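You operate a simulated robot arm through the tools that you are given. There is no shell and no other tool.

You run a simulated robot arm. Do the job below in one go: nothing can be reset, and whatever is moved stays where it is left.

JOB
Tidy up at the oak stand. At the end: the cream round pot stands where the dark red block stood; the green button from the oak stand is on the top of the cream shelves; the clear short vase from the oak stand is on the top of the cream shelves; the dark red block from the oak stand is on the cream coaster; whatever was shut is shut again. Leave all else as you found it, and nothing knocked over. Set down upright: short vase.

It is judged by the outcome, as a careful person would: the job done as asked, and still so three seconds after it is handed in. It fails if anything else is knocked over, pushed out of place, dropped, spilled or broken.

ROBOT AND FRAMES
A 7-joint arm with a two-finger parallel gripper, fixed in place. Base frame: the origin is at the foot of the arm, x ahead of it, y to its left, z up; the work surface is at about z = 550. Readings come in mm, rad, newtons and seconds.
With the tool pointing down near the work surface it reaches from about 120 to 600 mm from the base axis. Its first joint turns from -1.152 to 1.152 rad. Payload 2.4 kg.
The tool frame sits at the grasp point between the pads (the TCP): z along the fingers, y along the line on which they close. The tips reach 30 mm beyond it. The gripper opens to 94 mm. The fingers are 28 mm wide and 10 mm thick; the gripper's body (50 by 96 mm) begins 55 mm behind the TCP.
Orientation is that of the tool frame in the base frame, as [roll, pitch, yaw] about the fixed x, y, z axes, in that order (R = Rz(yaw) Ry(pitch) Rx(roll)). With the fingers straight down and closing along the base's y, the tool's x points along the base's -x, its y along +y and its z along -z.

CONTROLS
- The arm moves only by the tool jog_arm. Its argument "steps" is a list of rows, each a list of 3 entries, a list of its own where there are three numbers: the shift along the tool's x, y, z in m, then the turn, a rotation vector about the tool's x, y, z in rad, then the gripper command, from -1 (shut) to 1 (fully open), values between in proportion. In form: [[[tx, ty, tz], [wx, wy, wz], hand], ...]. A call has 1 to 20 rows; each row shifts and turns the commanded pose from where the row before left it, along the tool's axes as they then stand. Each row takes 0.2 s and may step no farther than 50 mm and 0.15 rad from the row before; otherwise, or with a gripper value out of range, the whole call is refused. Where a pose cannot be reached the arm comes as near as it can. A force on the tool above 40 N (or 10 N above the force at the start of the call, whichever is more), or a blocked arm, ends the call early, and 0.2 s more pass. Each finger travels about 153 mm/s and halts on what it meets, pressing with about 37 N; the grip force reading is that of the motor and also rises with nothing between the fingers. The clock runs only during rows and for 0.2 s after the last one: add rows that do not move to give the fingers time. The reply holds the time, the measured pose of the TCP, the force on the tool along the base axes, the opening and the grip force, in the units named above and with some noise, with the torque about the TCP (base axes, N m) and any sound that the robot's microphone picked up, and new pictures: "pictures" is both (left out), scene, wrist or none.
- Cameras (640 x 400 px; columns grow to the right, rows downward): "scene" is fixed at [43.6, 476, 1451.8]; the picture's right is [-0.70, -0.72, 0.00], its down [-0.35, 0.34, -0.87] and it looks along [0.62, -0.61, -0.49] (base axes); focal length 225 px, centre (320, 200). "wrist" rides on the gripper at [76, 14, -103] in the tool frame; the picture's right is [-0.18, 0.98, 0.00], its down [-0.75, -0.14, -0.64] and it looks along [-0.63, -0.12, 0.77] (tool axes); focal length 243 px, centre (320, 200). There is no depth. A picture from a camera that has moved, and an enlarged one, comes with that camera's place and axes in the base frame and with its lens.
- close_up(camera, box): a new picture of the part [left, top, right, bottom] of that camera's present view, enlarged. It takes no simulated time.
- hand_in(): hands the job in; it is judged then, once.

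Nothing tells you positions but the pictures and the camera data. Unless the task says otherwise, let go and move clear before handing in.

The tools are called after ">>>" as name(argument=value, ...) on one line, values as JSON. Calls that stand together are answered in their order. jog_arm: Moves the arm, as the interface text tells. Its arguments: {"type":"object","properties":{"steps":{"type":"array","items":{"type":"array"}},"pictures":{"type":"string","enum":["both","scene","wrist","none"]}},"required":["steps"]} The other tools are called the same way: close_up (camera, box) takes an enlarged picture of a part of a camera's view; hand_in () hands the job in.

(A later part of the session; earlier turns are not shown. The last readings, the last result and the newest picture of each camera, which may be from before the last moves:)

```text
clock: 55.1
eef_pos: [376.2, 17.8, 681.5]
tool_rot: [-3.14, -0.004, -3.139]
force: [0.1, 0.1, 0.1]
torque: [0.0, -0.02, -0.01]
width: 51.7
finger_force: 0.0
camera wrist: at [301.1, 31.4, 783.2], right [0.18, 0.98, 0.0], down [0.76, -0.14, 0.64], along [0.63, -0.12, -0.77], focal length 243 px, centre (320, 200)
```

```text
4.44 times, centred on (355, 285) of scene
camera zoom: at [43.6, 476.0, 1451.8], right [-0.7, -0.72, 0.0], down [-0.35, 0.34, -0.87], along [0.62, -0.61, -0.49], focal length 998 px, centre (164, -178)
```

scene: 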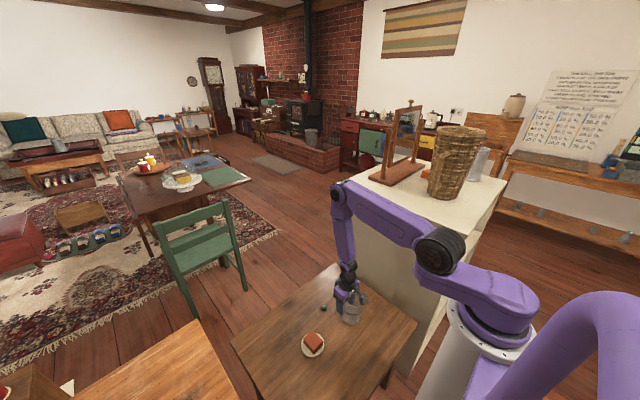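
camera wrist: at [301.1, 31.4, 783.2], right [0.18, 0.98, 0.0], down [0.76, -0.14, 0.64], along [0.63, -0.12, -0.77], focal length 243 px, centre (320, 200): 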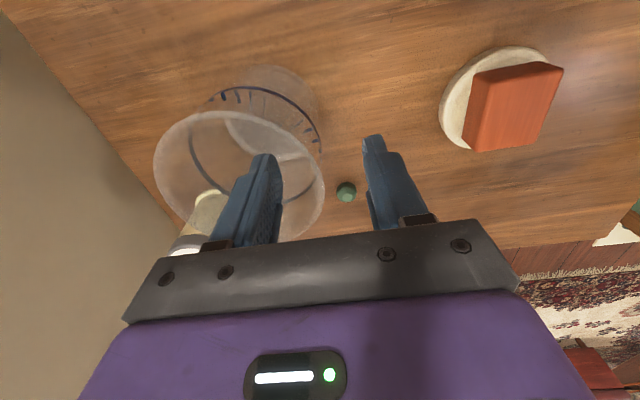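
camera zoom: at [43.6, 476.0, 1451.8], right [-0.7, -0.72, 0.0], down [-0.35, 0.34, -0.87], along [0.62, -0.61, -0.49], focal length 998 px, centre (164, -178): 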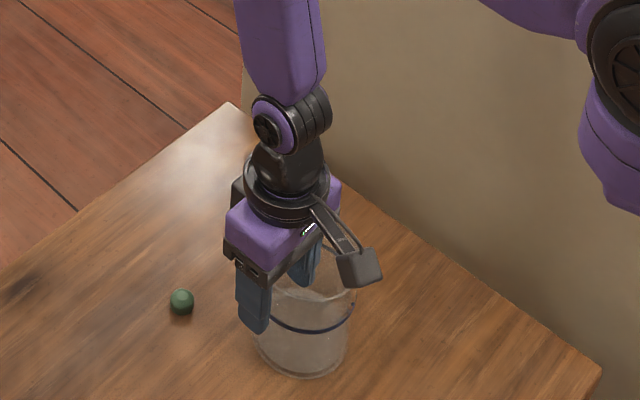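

No contact. I'll go deeper to get a good overlap on the wall.

>>> jog_arm(steps=[[[0, -0.001, 0.01], [0, 0, 0], 0.1], [[0, 0, 0.01], [0, 0, 0], 0.1], [[0, 0, 0.01], [0, 0, 0], 0.1], [[0, 0, 0.006], [0, 0, 0], 0.1], [[0, 0, 0], [0, 0, 0], 0.1]], pictures="wrist")

>>> close_up(camera="wrist", box=[160, 40, 480, 240])

```text
clock: 56.3
eef_pos: [375.5, 17.2, 644.2]
tool_rot: [3.141, -0.004, -3.14]
force: [0.2, 0.4, -0.9]
torque: [0.0, -0.01, 0.02]
width: 51.6
finger_force: 0.1
camera wrist: at [300.8, 30.6, 747.1], right [0.18, 0.98, 0.0], down [0.76, -0.14, 0.64], along [0.63, -0.12, -0.77], focal length 243 px, centre (320, 200)
```

wrist: 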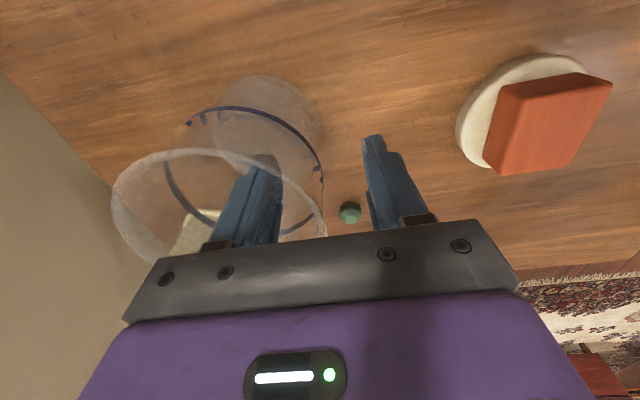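

```text
2.00 times, centred on (320, 140) of wrist
camera zoom: at [300.8, 30.6, 747.1], right [0.18, 0.98, 0.0], down [0.76, -0.14, 0.64], along [0.63, -0.12, -0.77], focal length 485 px, centre (320, 320)
```

zoom: 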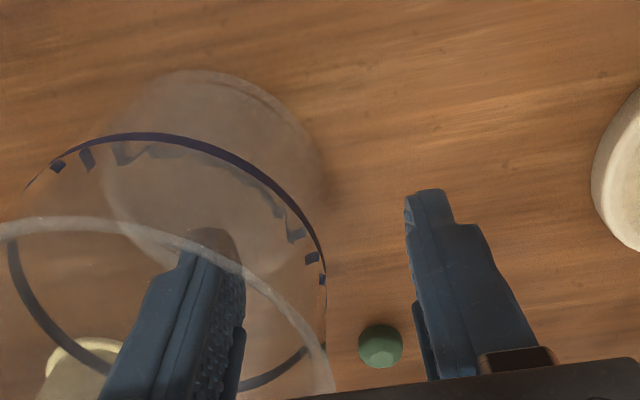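

The wall is between the pads. I'll close gently.

>>> jog_arm(steps=[[[0, 0, 0], [0, 0, 0], -0.2], [[0, 0, 0], [0, 0, 0], -0.5], [[0, 0, 0], [0, 0, 0], -0.7], [[0, 0, 0], [0, 0, 0], -0.8], [[0, 0, 0], [0, 0, 0], -0.9], [[0, 0, 0], [0, 0, 0], -1], [[0, 0, 0], [0, 0, 0], -1]], pictures="both")

>>> close_up(camera="wrist", box=[160, 40, 480, 240])

>>> close_up(camera="scene", box=[310, 240, 400, 330])

```text
clock: 57.9
eef_pos: [375.7, 16.0, 644.4]
tool_rot: [-3.14, -0.003, -3.139]
force: [1.0, -0.2, 10.1]
torque: [-1.01, -0.04, 0.07]
width: 9.7
finger_force: 37.3
camera wrist: at [300.9, 30.7, 747.3], right [0.18, 0.98, 0.0], down [0.76, -0.14, 0.64], along [0.63, -0.12, -0.77], focal length 243 px, centre (320, 200)
```

scene: 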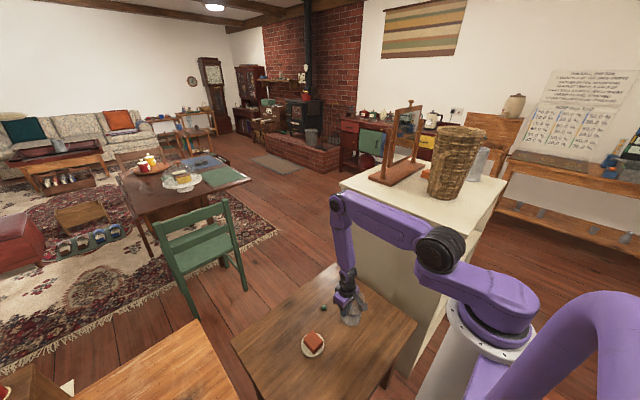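
wrist: 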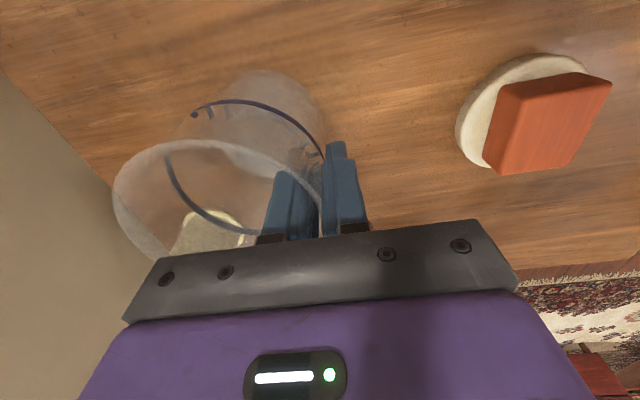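

```text
2.00 times, centred on (320, 140) of wrist
camera zoom: at [300.9, 30.7, 747.3], right [0.18, 0.98, 0.0], down [0.76, -0.14, 0.64], along [0.63, -0.12, -0.77], focal length 485 px, centre (320, 320)
```

zoom: 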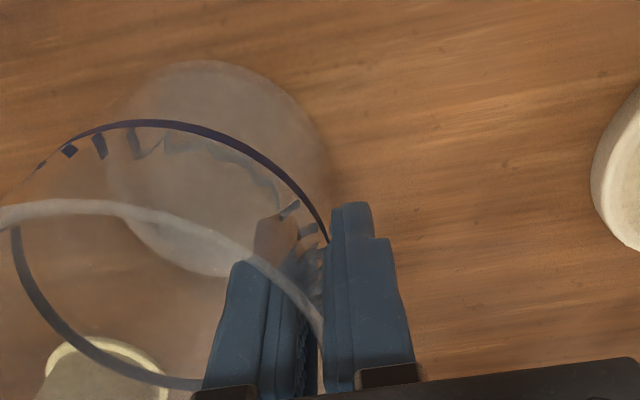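

```text
4.44 times, centred on (355, 285) of scene
camera zoom: at [43.5, 476.1, 1451.8], right [-0.7, -0.72, 0.0], down [-0.35, 0.34, -0.87], along [0.62, -0.61, -0.49], focal length 998 px, centre (164, -178)
```

zoom: 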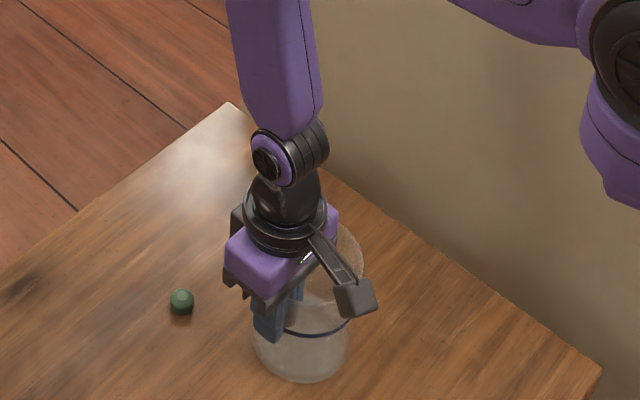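

The wall is pinched; the far base edge presses on the table slightly because the wall tapers. I'll lift a little and check that it holds.

>>> jog_arm(steps=[[[0, 0, -0.003], [0, 0, 0], -1], [[0, 0, -0.004], [0, 0, 0], -1], [[0, 0, -0.005], [0, 0, 0], -1], [[0, 0, -0.008], [0, 0, 0], -1], [[0, 0, 0], [0, 0, 0], -1]], pictures="both")

>>> close_up(camera="wrist", box=[100, 40, 420, 240])

>>> close_up(camera="scene", box=[310, 240, 400, 330])

```text
clock: 59.1
eef_pos: [374.8, 16.0, 664.0]
tool_rot: [-3.14, -0.004, -3.14]
force: [1.4, 0.7, -3.4]
torque: [0.14, -0.05, 0.02]
width: 9.5
finger_force: 37.3
camera wrist: at [300.4, 30.6, 767.1], right [0.18, 0.98, 0.0], down [0.76, -0.14, 0.64], along [0.63, -0.12, -0.77], focal length 243 px, centre (320, 200)
```

scene: 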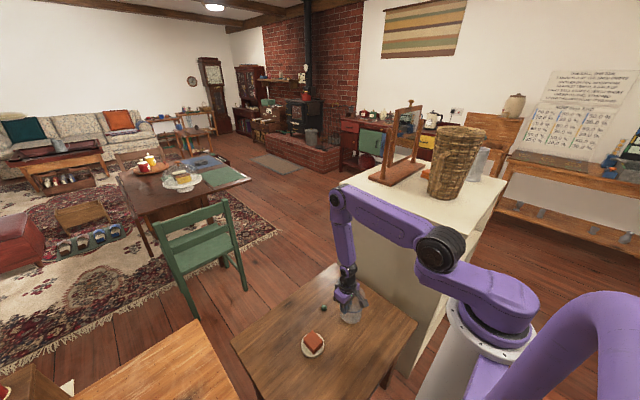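
wrist: 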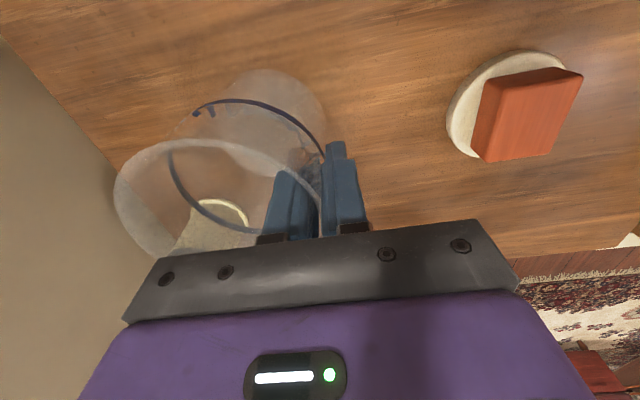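

```text
2.00 times, centred on (260, 140) of wrist
camera zoom: at [300.4, 30.6, 767.1], right [0.18, 0.98, 0.0], down [0.76, -0.14, 0.64], along [0.63, -0.12, -0.77], focal length 485 px, centre (440, 320)
```

zoom: 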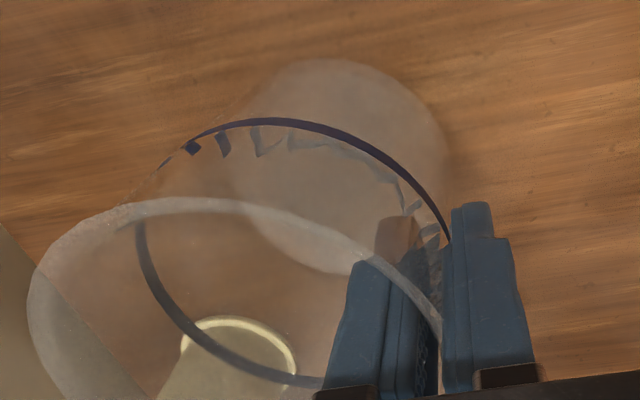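

```text
4.44 times, centred on (355, 285) of scene
camera zoom: at [43.7, 476.0, 1451.8], right [-0.7, -0.72, 0.0], down [-0.35, 0.34, -0.87], along [0.62, -0.61, -0.49], focal length 998 px, centre (164, -178)
```

zoom: 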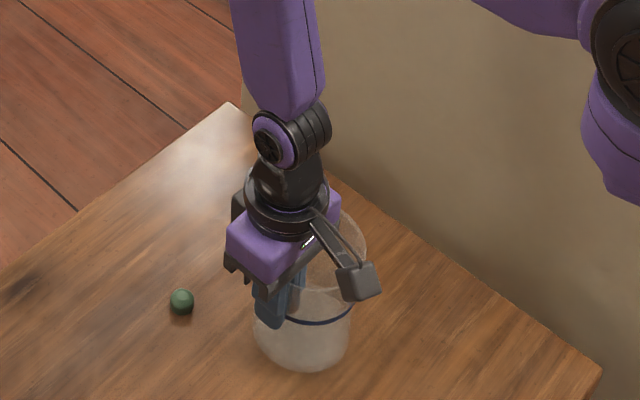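

The vase is lifted cleanly (about 3.4 N). I'll raise it gently to well above the shelf height.

>>> jog_arm(steps=[[[0, 0, -0.012], [0, 0, 0], -1], [[0, 0, -0.02], [0, 0, 0], -1], [[0, 0, -0.03], [0, 0, 0], -1], [[0, 0, -0.03], [0, 0, 0], -1], [[0, 0, -0.03], [0, 0, 0], -1], [[0, 0, -0.03], [0, 0, 0], -1], [[0, 0, -0.03], [0, 0, 0], -1], [[0, 0, -0.03], [0, 0, 0], -1], [[0, 0, -0.03], [0, 0, 0], -1], [[0, 0, -0.03], [0, 0, 0], -1], [[0, 0, -0.03], [0, 0, 0], -1], [[0, 0, -0.03], [0, 0, 0], -1], [[0, 0, -0.03], [0, 0, 0], -1], [[0, 0, -0.03], [0, 0, 0], -1], [[0, 0, -0.03], [0, 0, 0], -1], [[0, 0, -0.03], [0, 0, 0], -1], [[0, 0, -0.03], [0, 0, 0], -1], [[0, 0, -0.03], [0, 0, 0], -1], [[0, 0, -0.02], [0, 0, 0], -1], [[0, 0, -0.004], [0, 0, 0], -1]], pictures="both")

```text
clock: 63.3
eef_pos: [378.7, 16.1, 1200.9]
tool_rot: [-3.142, -0.004, -3.14]
force: [-0.2, 0.3, -3.2]
torque: [0.14, -0.01, 0.0]
width: 9.6
finger_force: 36.5
camera wrist: at [303.0, 30.6, 1302.8], right [0.18, 0.98, 0.0], down [0.76, -0.14, 0.64], along [0.63, -0.12, -0.77], focal length 243 px, centre (320, 200)
```

scene: 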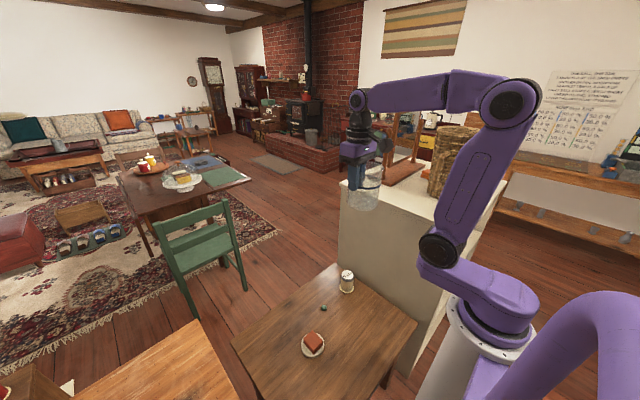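
wrist: 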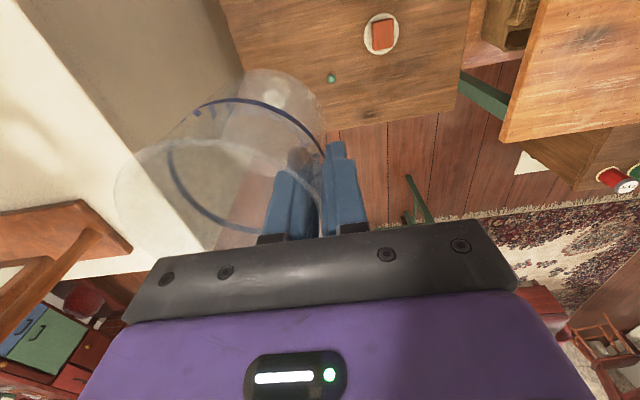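

Now I'll carry the vase across over the shelf top at this height.

>>> jog_arm(steps=[[[0, -0.01, 0], [0, 0, 0], -1], [[-0.0005, -0.02, 0], [0, 0, 0], -1], [[-0.0005, -0.03, 0], [0, 0, 0], -1], [[-0.0005, -0.03, 0], [0, 0, 0], -1], [[-0.0005, -0.03, 0], [0, 0, 0], -1], [[-0.0005, -0.03, 0], [0, 0, 0], -1], [[-0.0005, -0.03, 0], [0, 0, 0], -1], [[-0.0005, -0.03, 0], [0, 0, 0], -1], [[-0.0005, -0.03, 0], [0, 0, 0], -1], [[-0.0005, -0.03, 0], [0, 0, 0], -1], [[-0.0005, -0.02, 0], [0, 0, 0], -1], [[-0.0005, -0.01, 0], [0, 0, 0], -1], [[0, -0.004, 0], [0, 0, 0], -1], [[0, 0, 0], [0, 0, 0], -1]], pictures="both")

>>> close_up(camera="scene", box=[330, 90, 510, 230])

>>> close_up(camera="wrist", box=[40, 0, 440, 250])

```text
clock: 66.3
eef_pos: [384.6, -288.0, 1200.3]
tool_rot: [-3.141, -0.004, -3.139]
force: [0.2, 0.4, -3.3]
torque: [0.17, -0.01, 0.0]
width: 9.6
finger_force: 37.1
camera wrist: at [308.5, -273.9, 1302.7], right [0.18, 0.98, 0.0], down [0.76, -0.14, 0.64], along [0.63, -0.12, -0.77], focal length 243 px, centre (320, 200)
```

scene: 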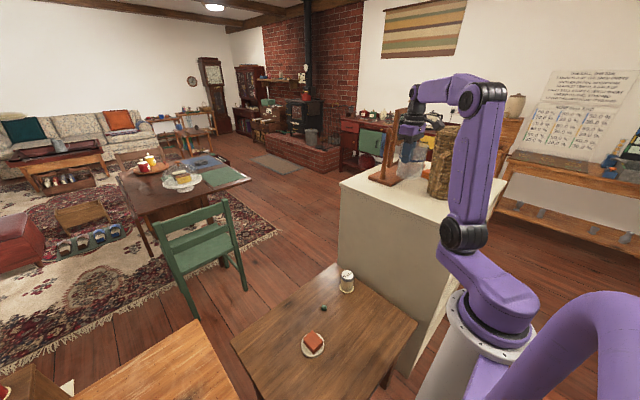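
wrist: 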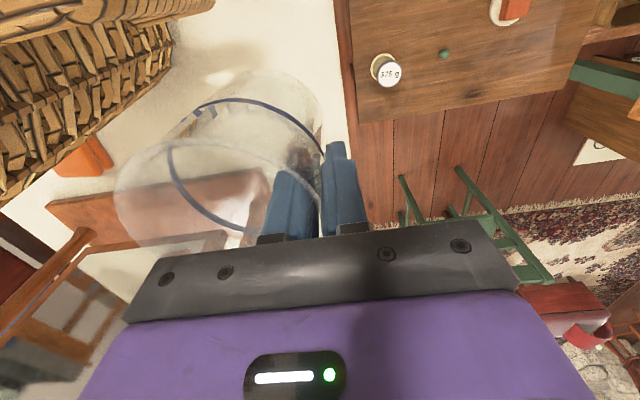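

```text
2.86 times, centred on (420, 160) of scene
camera zoom: at [43.7, 476.0, 1451.9], right [-0.7, -0.72, 0.0], down [-0.35, 0.34, -0.87], along [0.62, -0.61, -0.49], focal length 642 px, centre (34, 314)
```

zoom: 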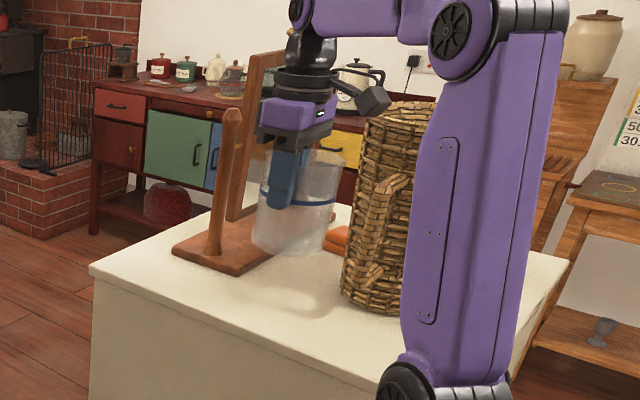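

```text
1.60 times, centred on (240, 125) of wrist
camera zoom: at [308.5, -273.9, 1302.7], right [0.18, 0.98, 0.0], down [0.76, -0.14, 0.64], along [0.63, -0.12, -0.77], focal length 388 px, centre (448, 320)
```

zoom: 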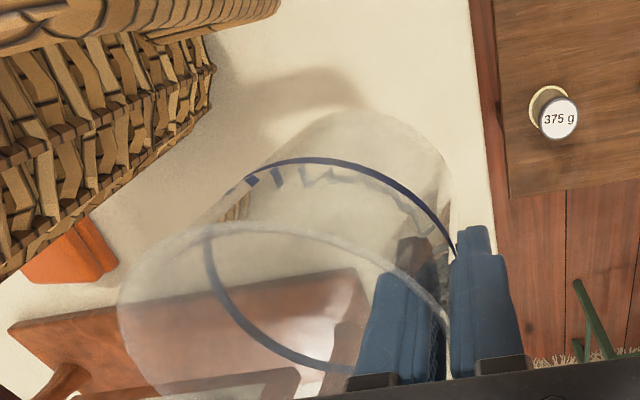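

The vase hovers over the free spot, about 28 mm inside the front edge and 39 mm from the mirror stand. I'll correct its ~2.5° tilt and lower it part way.

>>> jog_arm(steps=[[[0, 0, 0], [0.022, 0, 0], -1], [[0, 0, 0], [0.022, 0, 0], -1], [[0, 0.0, 0.015], [0, 0, 0], -1], [[0, 0.0, 0.02], [0, 0, 0], -1], [[0, 0.0, 0.02], [0, 0, 0], -1], [[0, 0.0, 0.015], [0, 0, 0], -1], [[0, 0, 0], [0, 0, 0], -1]], pictures="both")

>>> close_up(camera="scene", box=[360, 120, 460, 220])

>>> close_up(camera="wrist", box=[40, 0, 440, 250])

```text
clock: 67.9
eef_pos: [383.8, -290.7, 1129.6]
tool_rot: [-3.096, -0.002, -3.141]
force: [-0.7, -0.1, -3.2]
torque: [0.13, 0.0, -0.02]
width: 9.8
finger_force: 37.0
camera wrist: at [308.5, -271.9, 1231.4], right [0.18, 0.98, -0.04], down [0.76, -0.11, 0.64], along [0.63, -0.15, -0.76], focal length 243 px, centre (320, 200)
```

scene: 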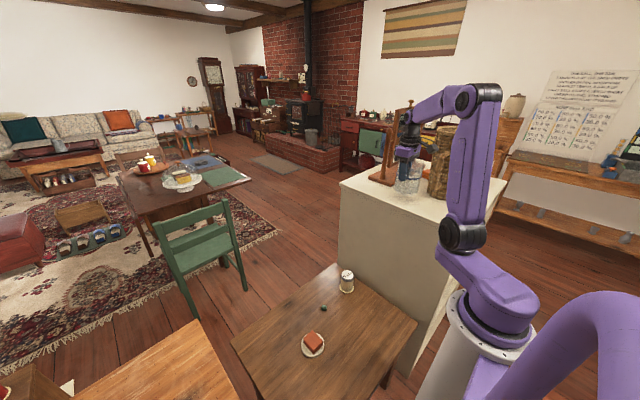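
wrist: 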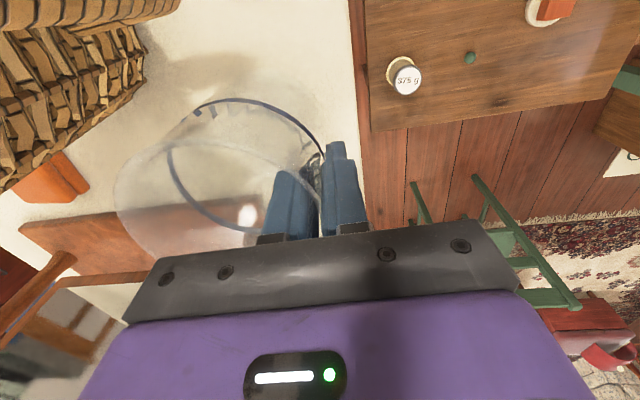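

```text
4.00 times, centred on (410, 170) of scene
camera zoom: at [43.7, 476.0, 1451.9], right [-0.7, -0.72, 0.0], down [-0.35, 0.34, -0.87], along [0.62, -0.61, -0.49], focal length 898 px, centre (-40, 320)
```

zoom: 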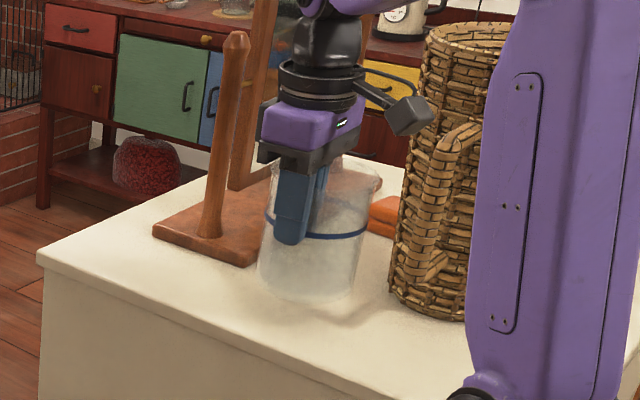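

```text
1.60 times, centred on (240, 125) of wrist
camera zoom: at [308.5, -271.9, 1231.4], right [0.18, 0.98, -0.04], down [0.76, -0.11, 0.64], along [0.63, -0.15, -0.76], focal length 388 px, centre (448, 320)
```

zoom: 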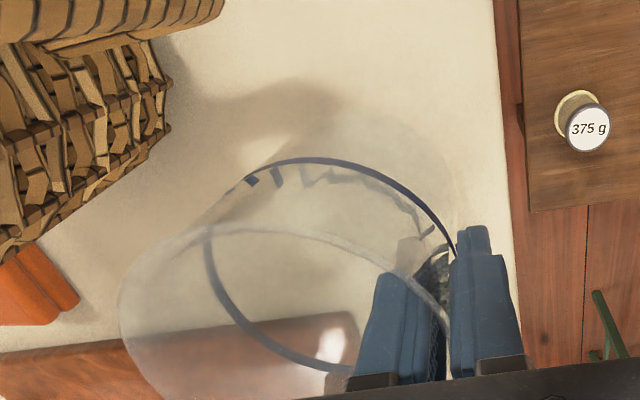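

The vase looks upright now. I'll lower it in small steps until contact.

>>> jog_arm(steps=[[[0, 0, 0.008], [0, 0, 0], -1], [[0, 0, 0.004], [0, 0, 0], -1], [[0, 0, 0.002], [0, 0, 0], -1], [[0, 0, 0.002], [0, 0, 0], -1], [[0, 0, 0.002], [0, 0, 0], -1], [[0, 0, 0.002], [0, 0, 0], -1], [[0, 0, 0], [0, 0, 0], -1]], pictures="none")

```text
clock: 69.5
eef_pos: [383.8, -290.5, 1111.2]
tool_rot: [-3.097, -0.003, -3.141]
force: [-0.1, -0.2, -2.7]
torque: [0.16, 0.03, -0.02]
width: 9.7
finger_force: 36.9
```

>>> jog_arm(steps=[[[0, 0, 0.002], [0, 0, 0], -1], [[0, 0, 0.002], [0, 0, 0], -1], [[0, 0, 0.002], [0, 0, 0], -1], [[0, 0, 0.002], [0, 0, 0], -1], [[0, 0, 0], [0, 0, 0], -1]], pictures="scene")

>>> close_up(camera="scene", box=[360, 120, 460, 220])

```text
clock: 70.7
eef_pos: [384.0, -291.5, 1102.1]
tool_rot: [-3.097, -0.006, -3.139]
force: [-0.4, 0.3, -3.5]
torque: [0.12, 0.0, 0.01]
width: 9.5
finger_force: 36.9
```

scene: 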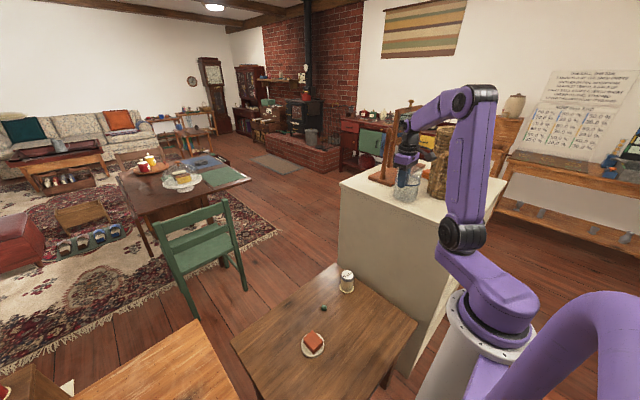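

```text
4.00 times, centred on (410, 170) of scene
camera zoom: at [43.7, 476.0, 1451.9], right [-0.7, -0.72, 0.0], down [-0.35, 0.34, -0.87], along [0.62, -0.61, -0.49], focal length 898 px, centre (-40, 320)
```

zoom: 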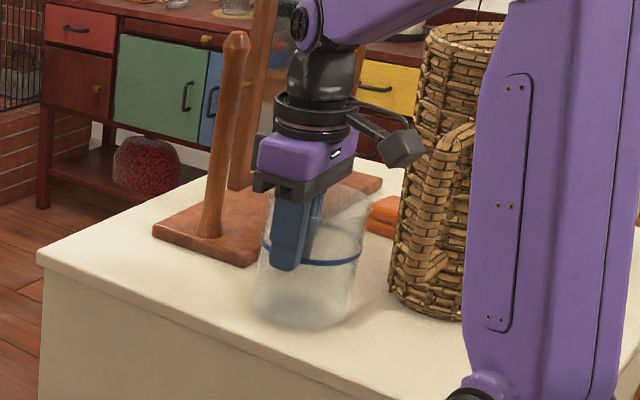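

Still hanging free, so I'll continue down.

>>> jog_arm(steps=[[[0, 0, 0.002], [0, 0, 0], -1], [[0, 0, 0.002], [0, 0, 0], -1], [[0, 0, 0.002], [0, 0, 0], -1], [[0, 0, 0], [0, 0, 0], -1]], pictures="none")

```text
clock: 71.7
eef_pos: [383.4, -292.4, 1096.7]
tool_rot: [-3.099, -0.004, -3.139]
force: [-0.2, -0.4, -3.2]
torque: [0.19, -0.01, 0.01]
width: 9.6
finger_force: 36.9
```

>>> jog_arm(steps=[[[0, 0, 0.002], [0, 0, 0], -1], [[0, 0, 0.002], [0, 0, 0], -1], [[0, 0, 0.0015], [0, 0, 0], -1], [[0, 0, 0], [0, 0, 0], -1]], pictures="none")

```text
clock: 72.7
eef_pos: [384.9, -291.4, 1092.7]
tool_rot: [-3.094, 0.0, -3.139]
force: [0.5, 1.2, 24.7]
torque: [0.21, -0.12, -0.07]
width: 10.0
finger_force: 37.5
```

Contact at the near base edge, so I slightly over-corrected. I'll ease up a millimetre and rotate back a bit to level the base.

>>> jog_arm(steps=[[[0, 0, -0.001], [0, 0, 0], -1], [[0, 0, 0], [-0.012, 0, 0], -1], [[0, 0, 0], [0, 0, 0], -1]], pictures="scene")

>>> close_up(camera="scene", box=[370, 140, 450, 220])

```text
clock: 73.5
eef_pos: [384.3, -293.2, 1091.5]
tool_rot: [-3.108, -0.003, 3.141]
force: [4.8, -4.3, 12.7]
torque: [-0.19, -0.58, -0.01]
width: 9.5
finger_force: 37.3
```

scene: 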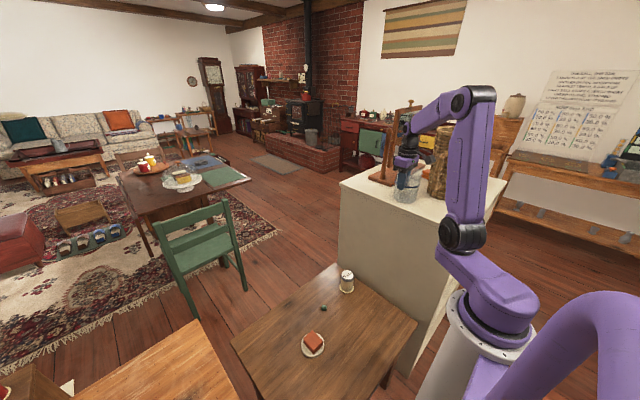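

```text
5.00 times, centred on (410, 180) of scene
camera zoom: at [43.6, 476.1, 1451.8], right [-0.7, -0.72, 0.0], down [-0.35, 0.34, -0.87], along [0.62, -0.61, -0.49], focal length 1123 px, centre (-130, 300)
```

zoom: 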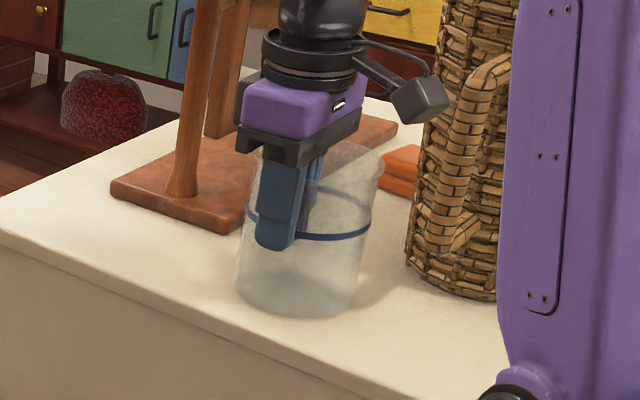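

The base is now nearly level with light contact. I'll relieve the pressure and open slowly.

>>> jog_arm(steps=[[[0, 0, -0.0005], [0, 0, 0], -1], [[0, 0, 0], [0, 0, 0], -0.7], [[0, 0, 0], [0, 0, 0], -0.5], [[0, 0, 0], [0, 0, 0], -0.3], [[0, 0, 0], [0, 0, 0], 0], [[0, 0, 0], [0, 0, 0], 0]], pictures="both")

>>> close_up(camera="scene", box=[370, 140, 450, 220])

>>> close_up(camera="wrist", box=[80, 40, 440, 250])

```text
clock: 74.9
eef_pos: [382.9, -293.1, 1091.8]
tool_rot: [-3.109, -0.004, -3.138]
force: [0.2, -0.9, 0.3]
torque: [0.02, -0.01, 0.02]
width: 46.9
finger_force: 0.0
camera wrist: at [308.1, -274.9, 1194.2], right [0.18, 0.98, -0.03], down [0.76, -0.12, 0.64], along [0.63, -0.14, -0.77], focal length 243 px, centre (320, 200)
```

scene: 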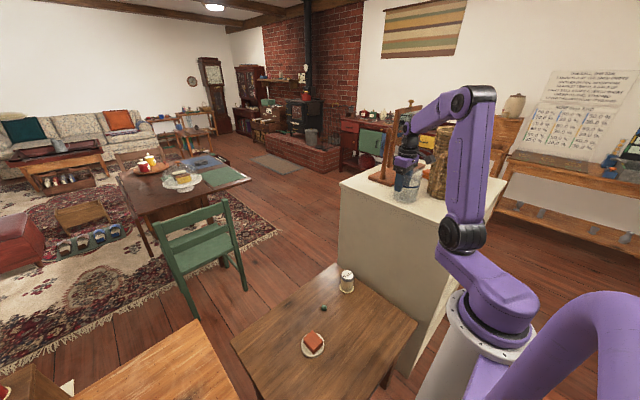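
wrist: 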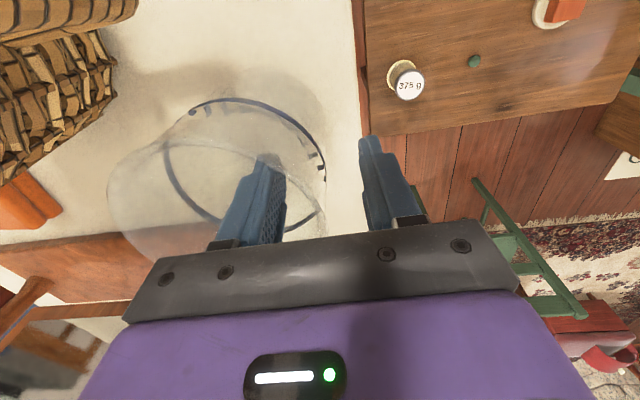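

```text
5.00 times, centred on (410, 180) of scene
camera zoom: at [43.6, 476.0, 1451.8], right [-0.7, -0.72, 0.0], down [-0.35, 0.34, -0.87], along [0.62, -0.61, -0.49], focal length 1123 px, centre (-130, 300)
```

zoom: 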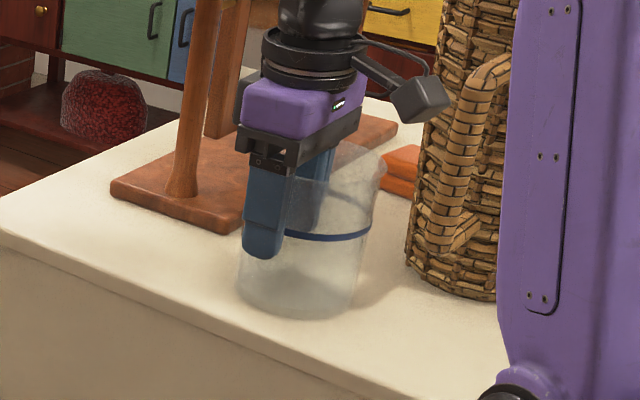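

```text
1.78 times, centred on (260, 145) of wrist
camera zoom: at [308.1, -274.9, 1194.2], right [0.18, 0.98, -0.03], down [0.76, -0.12, 0.64], along [0.63, -0.14, -0.77], focal length 431 px, centre (427, 298)
```

zoom: 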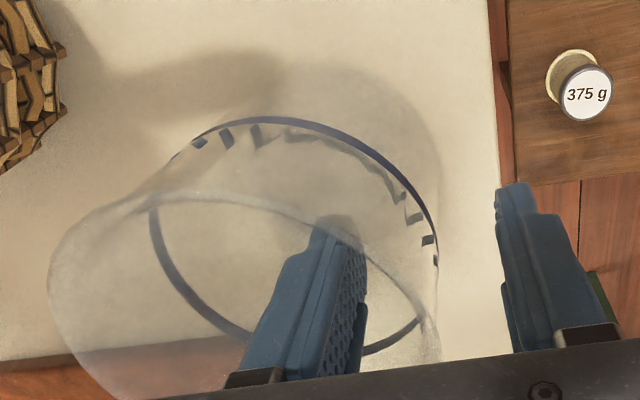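

The vase stands on its own. I'll withdraw straight up.

>>> jog_arm(steps=[[[0, 0, -0.012], [0, 0, 0], 0], [[0, 0, -0.02], [0, 0, 0], 0], [[0, 0, -0.03], [0, 0, 0], 0], [[0, 0, -0.035], [0, 0, 0], 0], [[0, 0, -0.04], [-0.032, 0, 0], 0], [[0, 0, 0], [0, 0, 0], 0], [[0, 0, 0], [0, 0, 0], 0]], pictures="both")

>>> close_up(camera="scene", box=[350, 110, 470, 220])

>>> close_up(camera="wrist", box=[40, 0, 440, 250])

```text
clock: 76.5
eef_pos: [385.0, -288.6, 1228.8]
tool_rot: [3.141, -0.005, -3.139]
force: [0.4, 0.2, -0.1]
torque: [0.01, -0.01, 0.02]
width: 47.1
finger_force: 0.1
camera wrist: at [308.7, -274.6, 1331.6], right [0.18, 0.98, 0.0], down [0.76, -0.14, 0.64], along [0.63, -0.12, -0.77], focal length 243 px, centre (320, 200)
```

scene: 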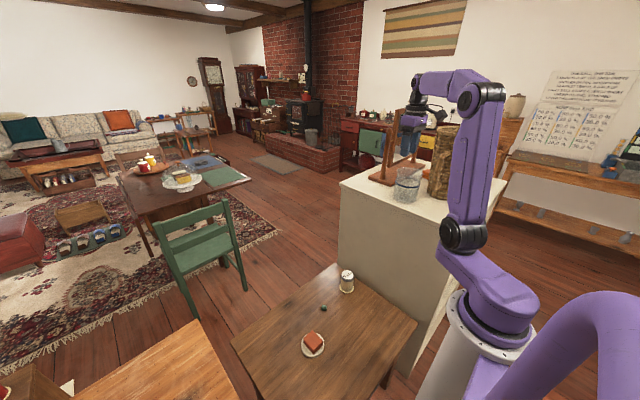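
wrist: 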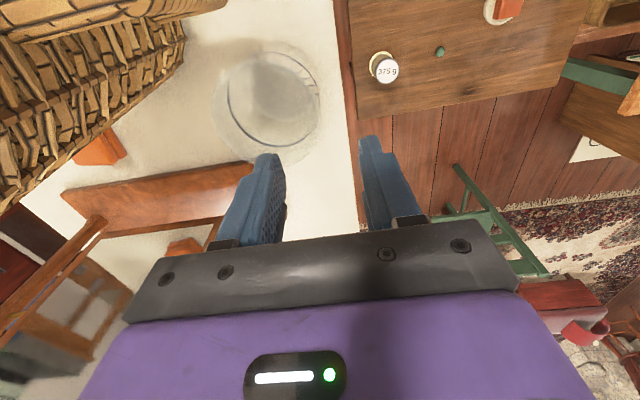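

```text
3.64 times, centred on (410, 165) of scene
camera zoom: at [43.6, 476.0, 1451.8], right [-0.7, -0.72, 0.0], down [-0.35, 0.34, -0.87], along [0.62, -0.61, -0.49], focal length 817 px, centre (-7, 327)
```

zoom: 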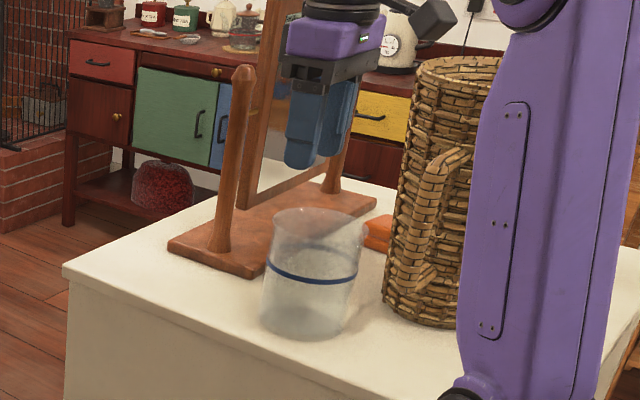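

```text
1.60 times, centred on (240, 125) of wrist
camera zoom: at [308.7, -274.6, 1331.6], right [0.18, 0.98, 0.0], down [0.76, -0.14, 0.64], along [0.63, -0.12, -0.77], focal length 388 px, centre (448, 320)
```

zoom: 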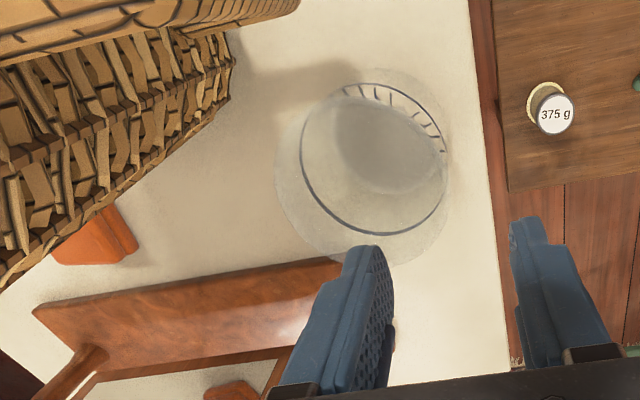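

The vase stands upright on the shelf top, clear of its neighbours (top is at z≈1000). Now for the green button.

>>> jog_arm(steps=[[[0, 0.04, 0], [0, 0, 0], 0], [[0, 0.04, 0], [0, 0, 0], 0], [[0, 0.04, 0], [0, 0, 0], 0], [[0, 0.04, 0], [0, 0, 0], 0], [[-0.002, 0.0156, 0.045], [0, 0, 0], 0], [[-0.002, 0.0156, 0.045], [0, 0, 0], 0], [[-0.002, 0.0156, 0.045], [0, 0, 0], 0], [[-0.002, 0.0156, 0.045], [0, 0, 0], 0], [[-0.002, 0.0156, 0.045], [0, 0, 0], 0], [[-0.002, 0.0156, 0.045], [0, 0, 0], 0], [[-0.002, 0.0156, 0.045], [0, 0, 0], 0], [[-0.002, 0.0156, 0.045], [0, 0, 0], 0], [[-0.002, 0.0156, 0.045], [0, 0, 0], 0], [[-0.002, 0.0156, 0.045], [0, 0, 0], 0], [[0, 0, 0.01], [0, 0, 0], 0], [[0, 0, 0], [0, 0, 0], 0], [[0, 0, 0], [0, 0, 0], 0]], pictures="both")

>>> close_up(camera="wrist", box=[260, 60, 380, 160])

```text
clock: 80.1
eef_pos: [401.8, 28.6, 769.7]
tool_rot: [-3.141, -0.004, 3.141]
force: [0.1, 1.1, -0.6]
torque: [0.02, 0.0, 0.0]
width: 47.2
finger_force: 0.0
camera wrist: at [325.5, 42.7, 871.8], right [0.18, 0.98, 0.0], down [0.76, -0.14, 0.64], along [0.63, -0.12, -0.77], focal length 243 px, centre (320, 200)
```

scene: 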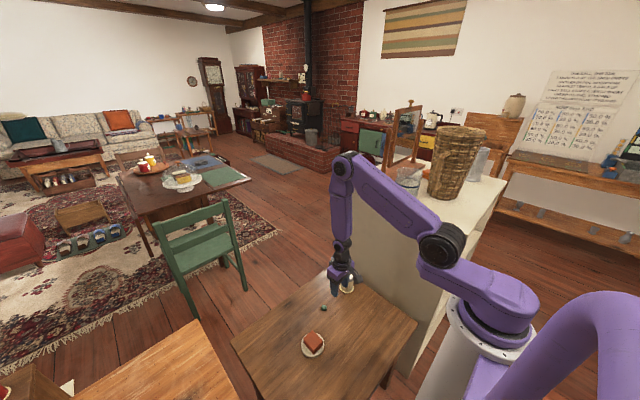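
wrist: 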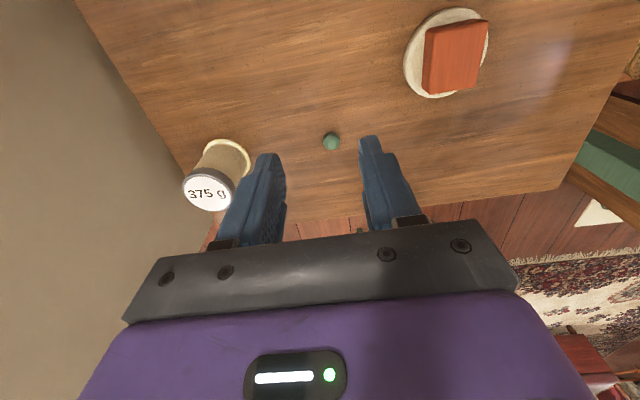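

```text
4.00 times, centred on (320, 110) of wrist
camera zoom: at [325.5, 42.7, 871.8], right [0.18, 0.98, 0.0], down [0.76, -0.14, 0.64], along [0.63, -0.12, -0.77], focal length 970 px, centre (320, 560)
```

zoom: 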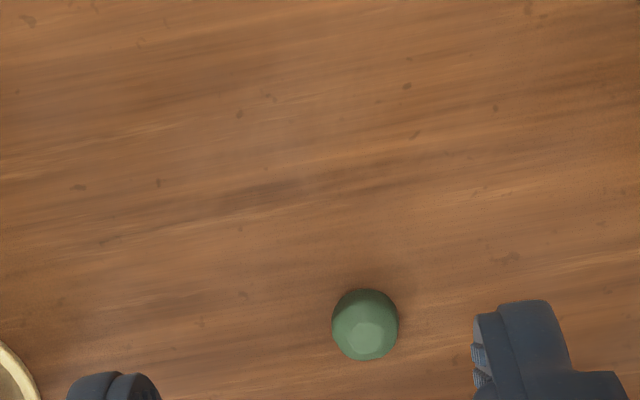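

The button is at about (479.5,29), 23 mm across. I'll move right above it.

>>> jog_arm(steps=[[[-0.0195, 0.0001, 0.0325], [0, 0, 0], 0], [[-0.0195, 0.0001, 0.0325], [0, 0, 0], 0], [[-0.0195, 0.0001, 0.0325], [0, 0, 0], 0], [[-0.0195, 0.0001, 0.0325], [0, 0, 0], 0], [[0, 0, 0], [0, 0, 0], 0], [[0, 0, 0], [0, 0, 0], 0]], pictures="wrist")

>>> close_up(camera="wrist", box=[240, 80, 400, 200])

```text
clock: 81.5
eef_pos: [480.1, 28.4, 638.3]
tool_rot: [3.142, -0.005, -3.14]
force: [0.1, -0.2, 0.1]
torque: [0.03, -0.03, 0.02]
width: 46.9
finger_force: 0.0
camera wrist: at [404.8, 42.6, 741.6], right [0.18, 0.98, 0.0], down [0.76, -0.14, 0.64], along [0.63, -0.12, -0.77], focal length 243 px, centre (320, 200)
```

wrist: 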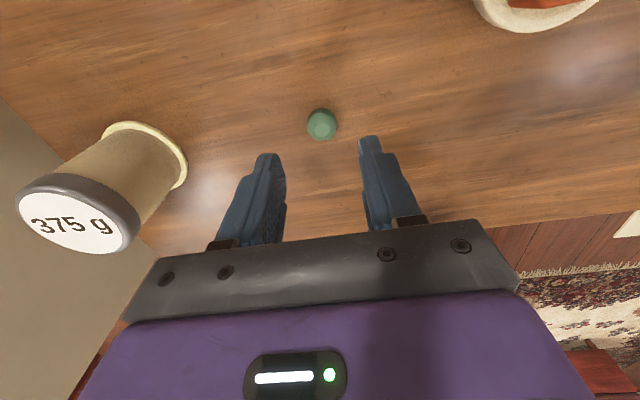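

```text
3.33 times, centred on (320, 140) of wrist
camera zoom: at [404.8, 42.6, 741.6], right [0.18, 0.98, 0.0], down [0.76, -0.14, 0.64], along [0.63, -0.12, -0.77], focal length 809 px, centre (320, 400)
```

zoom: 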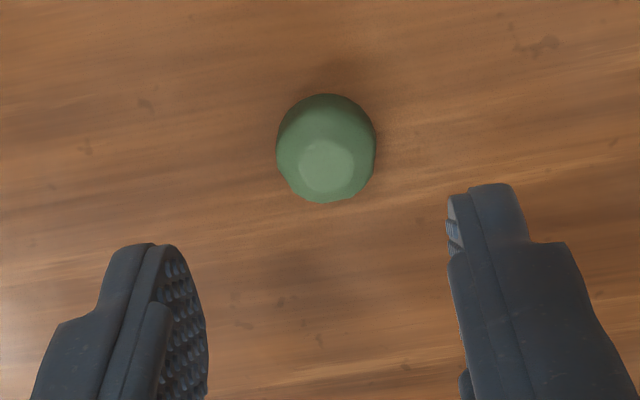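

Aligned. I'll descend to just above the table.

>>> jog_arm(steps=[[[0, 0.001, 0.025], [0, 0, 0], 0], [[0, 0, 0.02], [0, 0, 0], 0], [[0, 0, 0.008], [0, 0, 0], 0], [[0, 0, 0.0025], [0, 0, 0], 0], [[0, 0, 0], [0, 0, 0], 0]], pictures="wrist")

>>> close_up(camera="wrist", box=[240, 100, 400, 220])

```text
clock: 82.7
eef_pos: [479.5, 30.9, 583.7]
tool_rot: [3.141, -0.004, -3.14]
force: [0.6, -0.7, -0.9]
torque: [0.02, 0.02, -0.02]
width: 47.2
finger_force: 0.1
camera wrist: at [404.2, 44.1, 686.1], right [0.18, 0.98, 0.0], down [0.76, -0.14, 0.64], along [0.63, -0.12, -0.77], focal length 243 px, centre (320, 200)
```

wrist: 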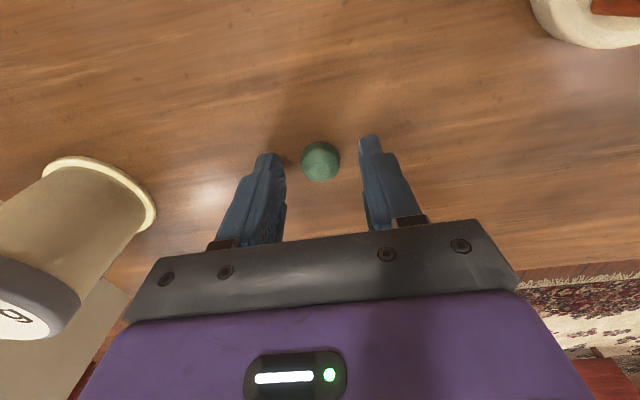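

```text
3.33 times, centred on (320, 160) of wrist
camera zoom: at [404.2, 44.1, 686.1], right [0.18, 0.98, 0.0], down [0.76, -0.14, 0.64], along [0.63, -0.12, -0.77], focal length 809 px, centre (320, 333)
```

zoom: 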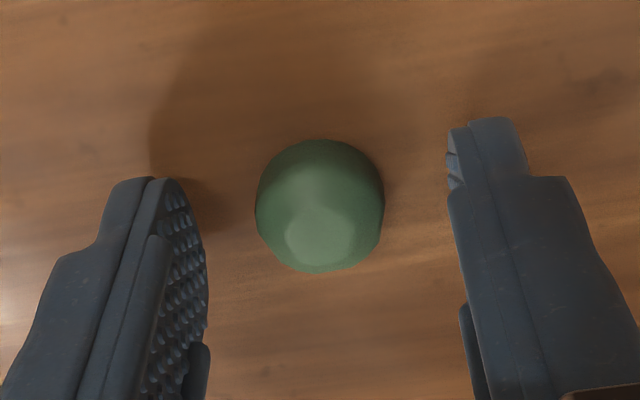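

Centred on the button. I'll go down to nearly touch the table so the tips grip its widest part.

>>> jog_arm(steps=[[[0, -0.0005, 0.001], [0, 0, 0], 0], [[0, 0, 0.001], [0, 0, 0], 0], [[0, 0, 0], [0, 0, 0], 0]], pictures="none")

```text
clock: 83.5
eef_pos: [479.0, 28.6, 580.5]
tool_rot: [3.141, -0.003, -3.14]
force: [0.1, -0.7, 0.5]
torque: [0.01, -0.01, 0.02]
width: 47.1
finger_force: 0.1
```

>>> jog_arm(steps=[[[0, 0, 0], [0, 0, 0], -0.2], [[0, 0, 0], [0, 0, 0], -0.35], [[0, 0, 0], [0, 0, 0], -0.45], [[0, 0, 0], [0, 0, 0], -0.6], [[0, 0, 0], [0, 0, 0], -0.8], [[0, 0, 0], [0, 0, 0], -0.8]], pictures="wrist")

>>> close_up(camera="wrist", box=[240, 100, 400, 220])

```text
clock: 84.9
eef_pos: [481.5, 29.8, 581.9]
tool_rot: [-3.141, -0.003, -3.14]
force: [1.1, -0.1, -0.3]
torque: [0.01, 0.0, 0.03]
width: 16.5
finger_force: 37.0
camera wrist: at [404.1, 43.5, 684.3], right [0.18, 0.98, 0.0], down [0.76, -0.14, 0.64], along [0.63, -0.12, -0.77], focal length 243 px, centre (320, 200)
```

wrist: 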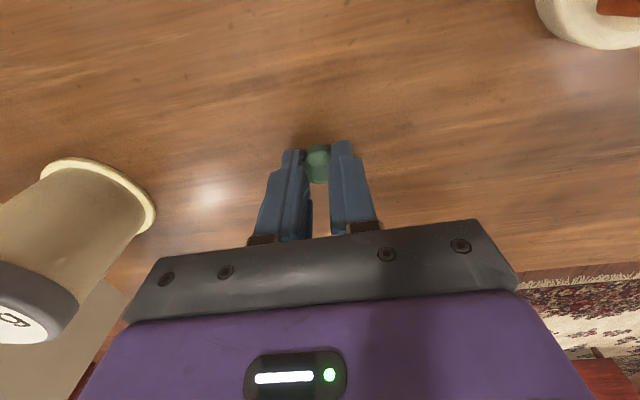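

```text
3.33 times, centred on (320, 160) of wrist
camera zoom: at [404.1, 43.5, 684.3], right [0.18, 0.98, 0.0], down [0.76, -0.14, 0.64], along [0.63, -0.12, -0.77], focal length 809 px, centre (320, 333)
```

zoom: 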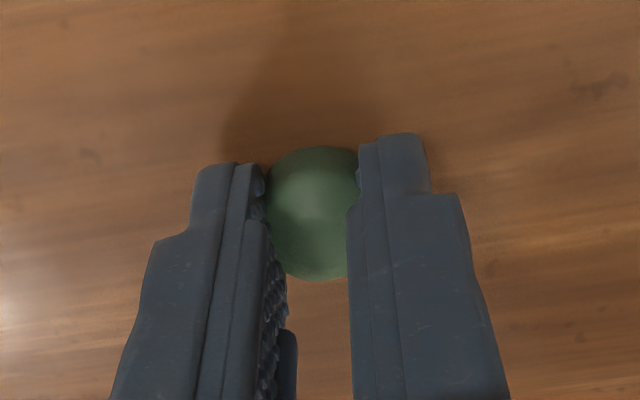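

It holds at 16.5 mm. I'll lift gently and check.

>>> jog_arm(steps=[[[0, 0, -0.002], [0, 0, 0], -1], [[0, 0, -0.004], [0, 0, 0], -1], [[0, 0, -0.006], [0, 0, 0], -1], [[0, 0, -0.01], [0, 0, 0], -1], [[0, 0, 0], [0, 0, 0], -1]], pictures="both")

>>> close_up(camera="wrist", box=[240, 100, 400, 220])

>>> close_up(camera="scene", box=[290, 260, 370, 330])

```text
clock: 86.1
eef_pos: [479.6, 29.1, 603.1]
tool_rot: [-3.14, -0.005, -3.14]
force: [0.0, 0.1, 0.6]
torque: [0.0, 0.02, -0.05]
width: 16.3
finger_force: 37.3
camera wrist: at [404.2, 43.2, 706.0], right [0.18, 0.98, 0.0], down [0.76, -0.14, 0.64], along [0.63, -0.12, -0.77], focal length 243 px, centre (320, 200)
```

scene: 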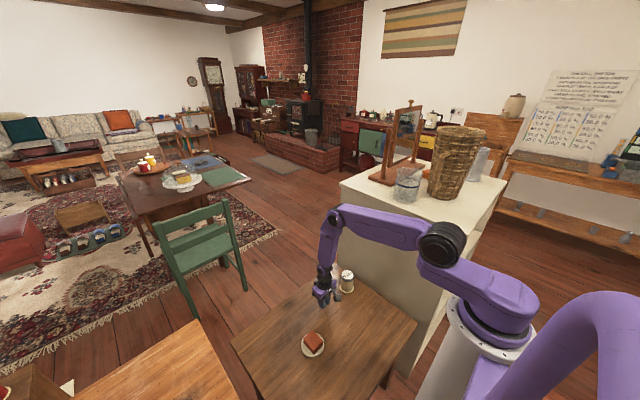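
wrist: 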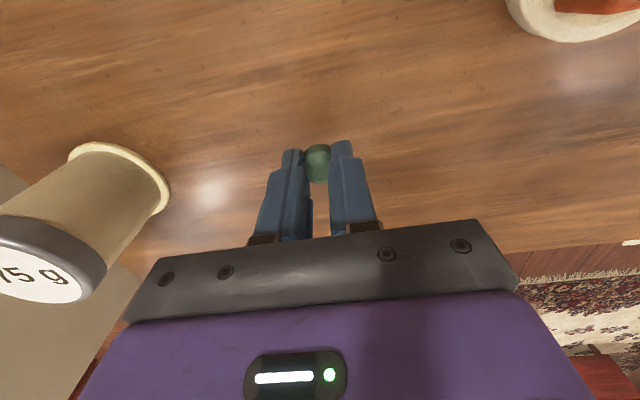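

```text
3.33 times, centred on (320, 160) of wrist
camera zoom: at [404.2, 43.2, 706.0], right [0.18, 0.98, 0.0], down [0.76, -0.14, 0.64], along [0.63, -0.12, -0.77], focal length 809 px, centre (320, 333)
```

zoom: 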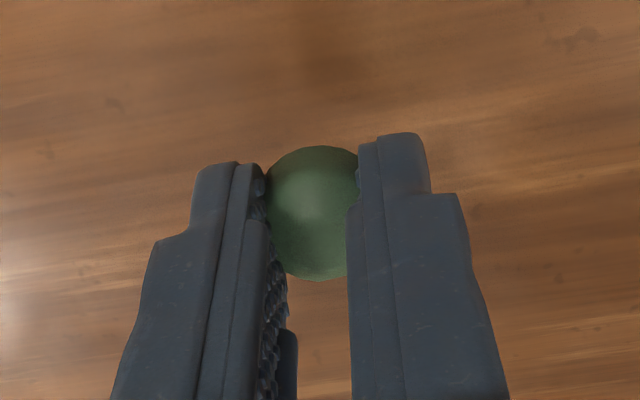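

```text
5.71 times, centred on (330, 295) of scene
camera zoom: at [43.6, 476.0, 1451.8], right [-0.7, -0.72, 0.0], down [-0.35, 0.34, -0.87], along [0.62, -0.61, -0.49], focal length 1284 px, centre (263, -343)
```

zoom: 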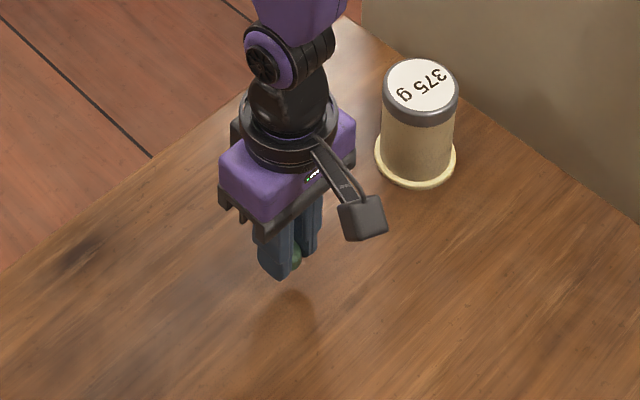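

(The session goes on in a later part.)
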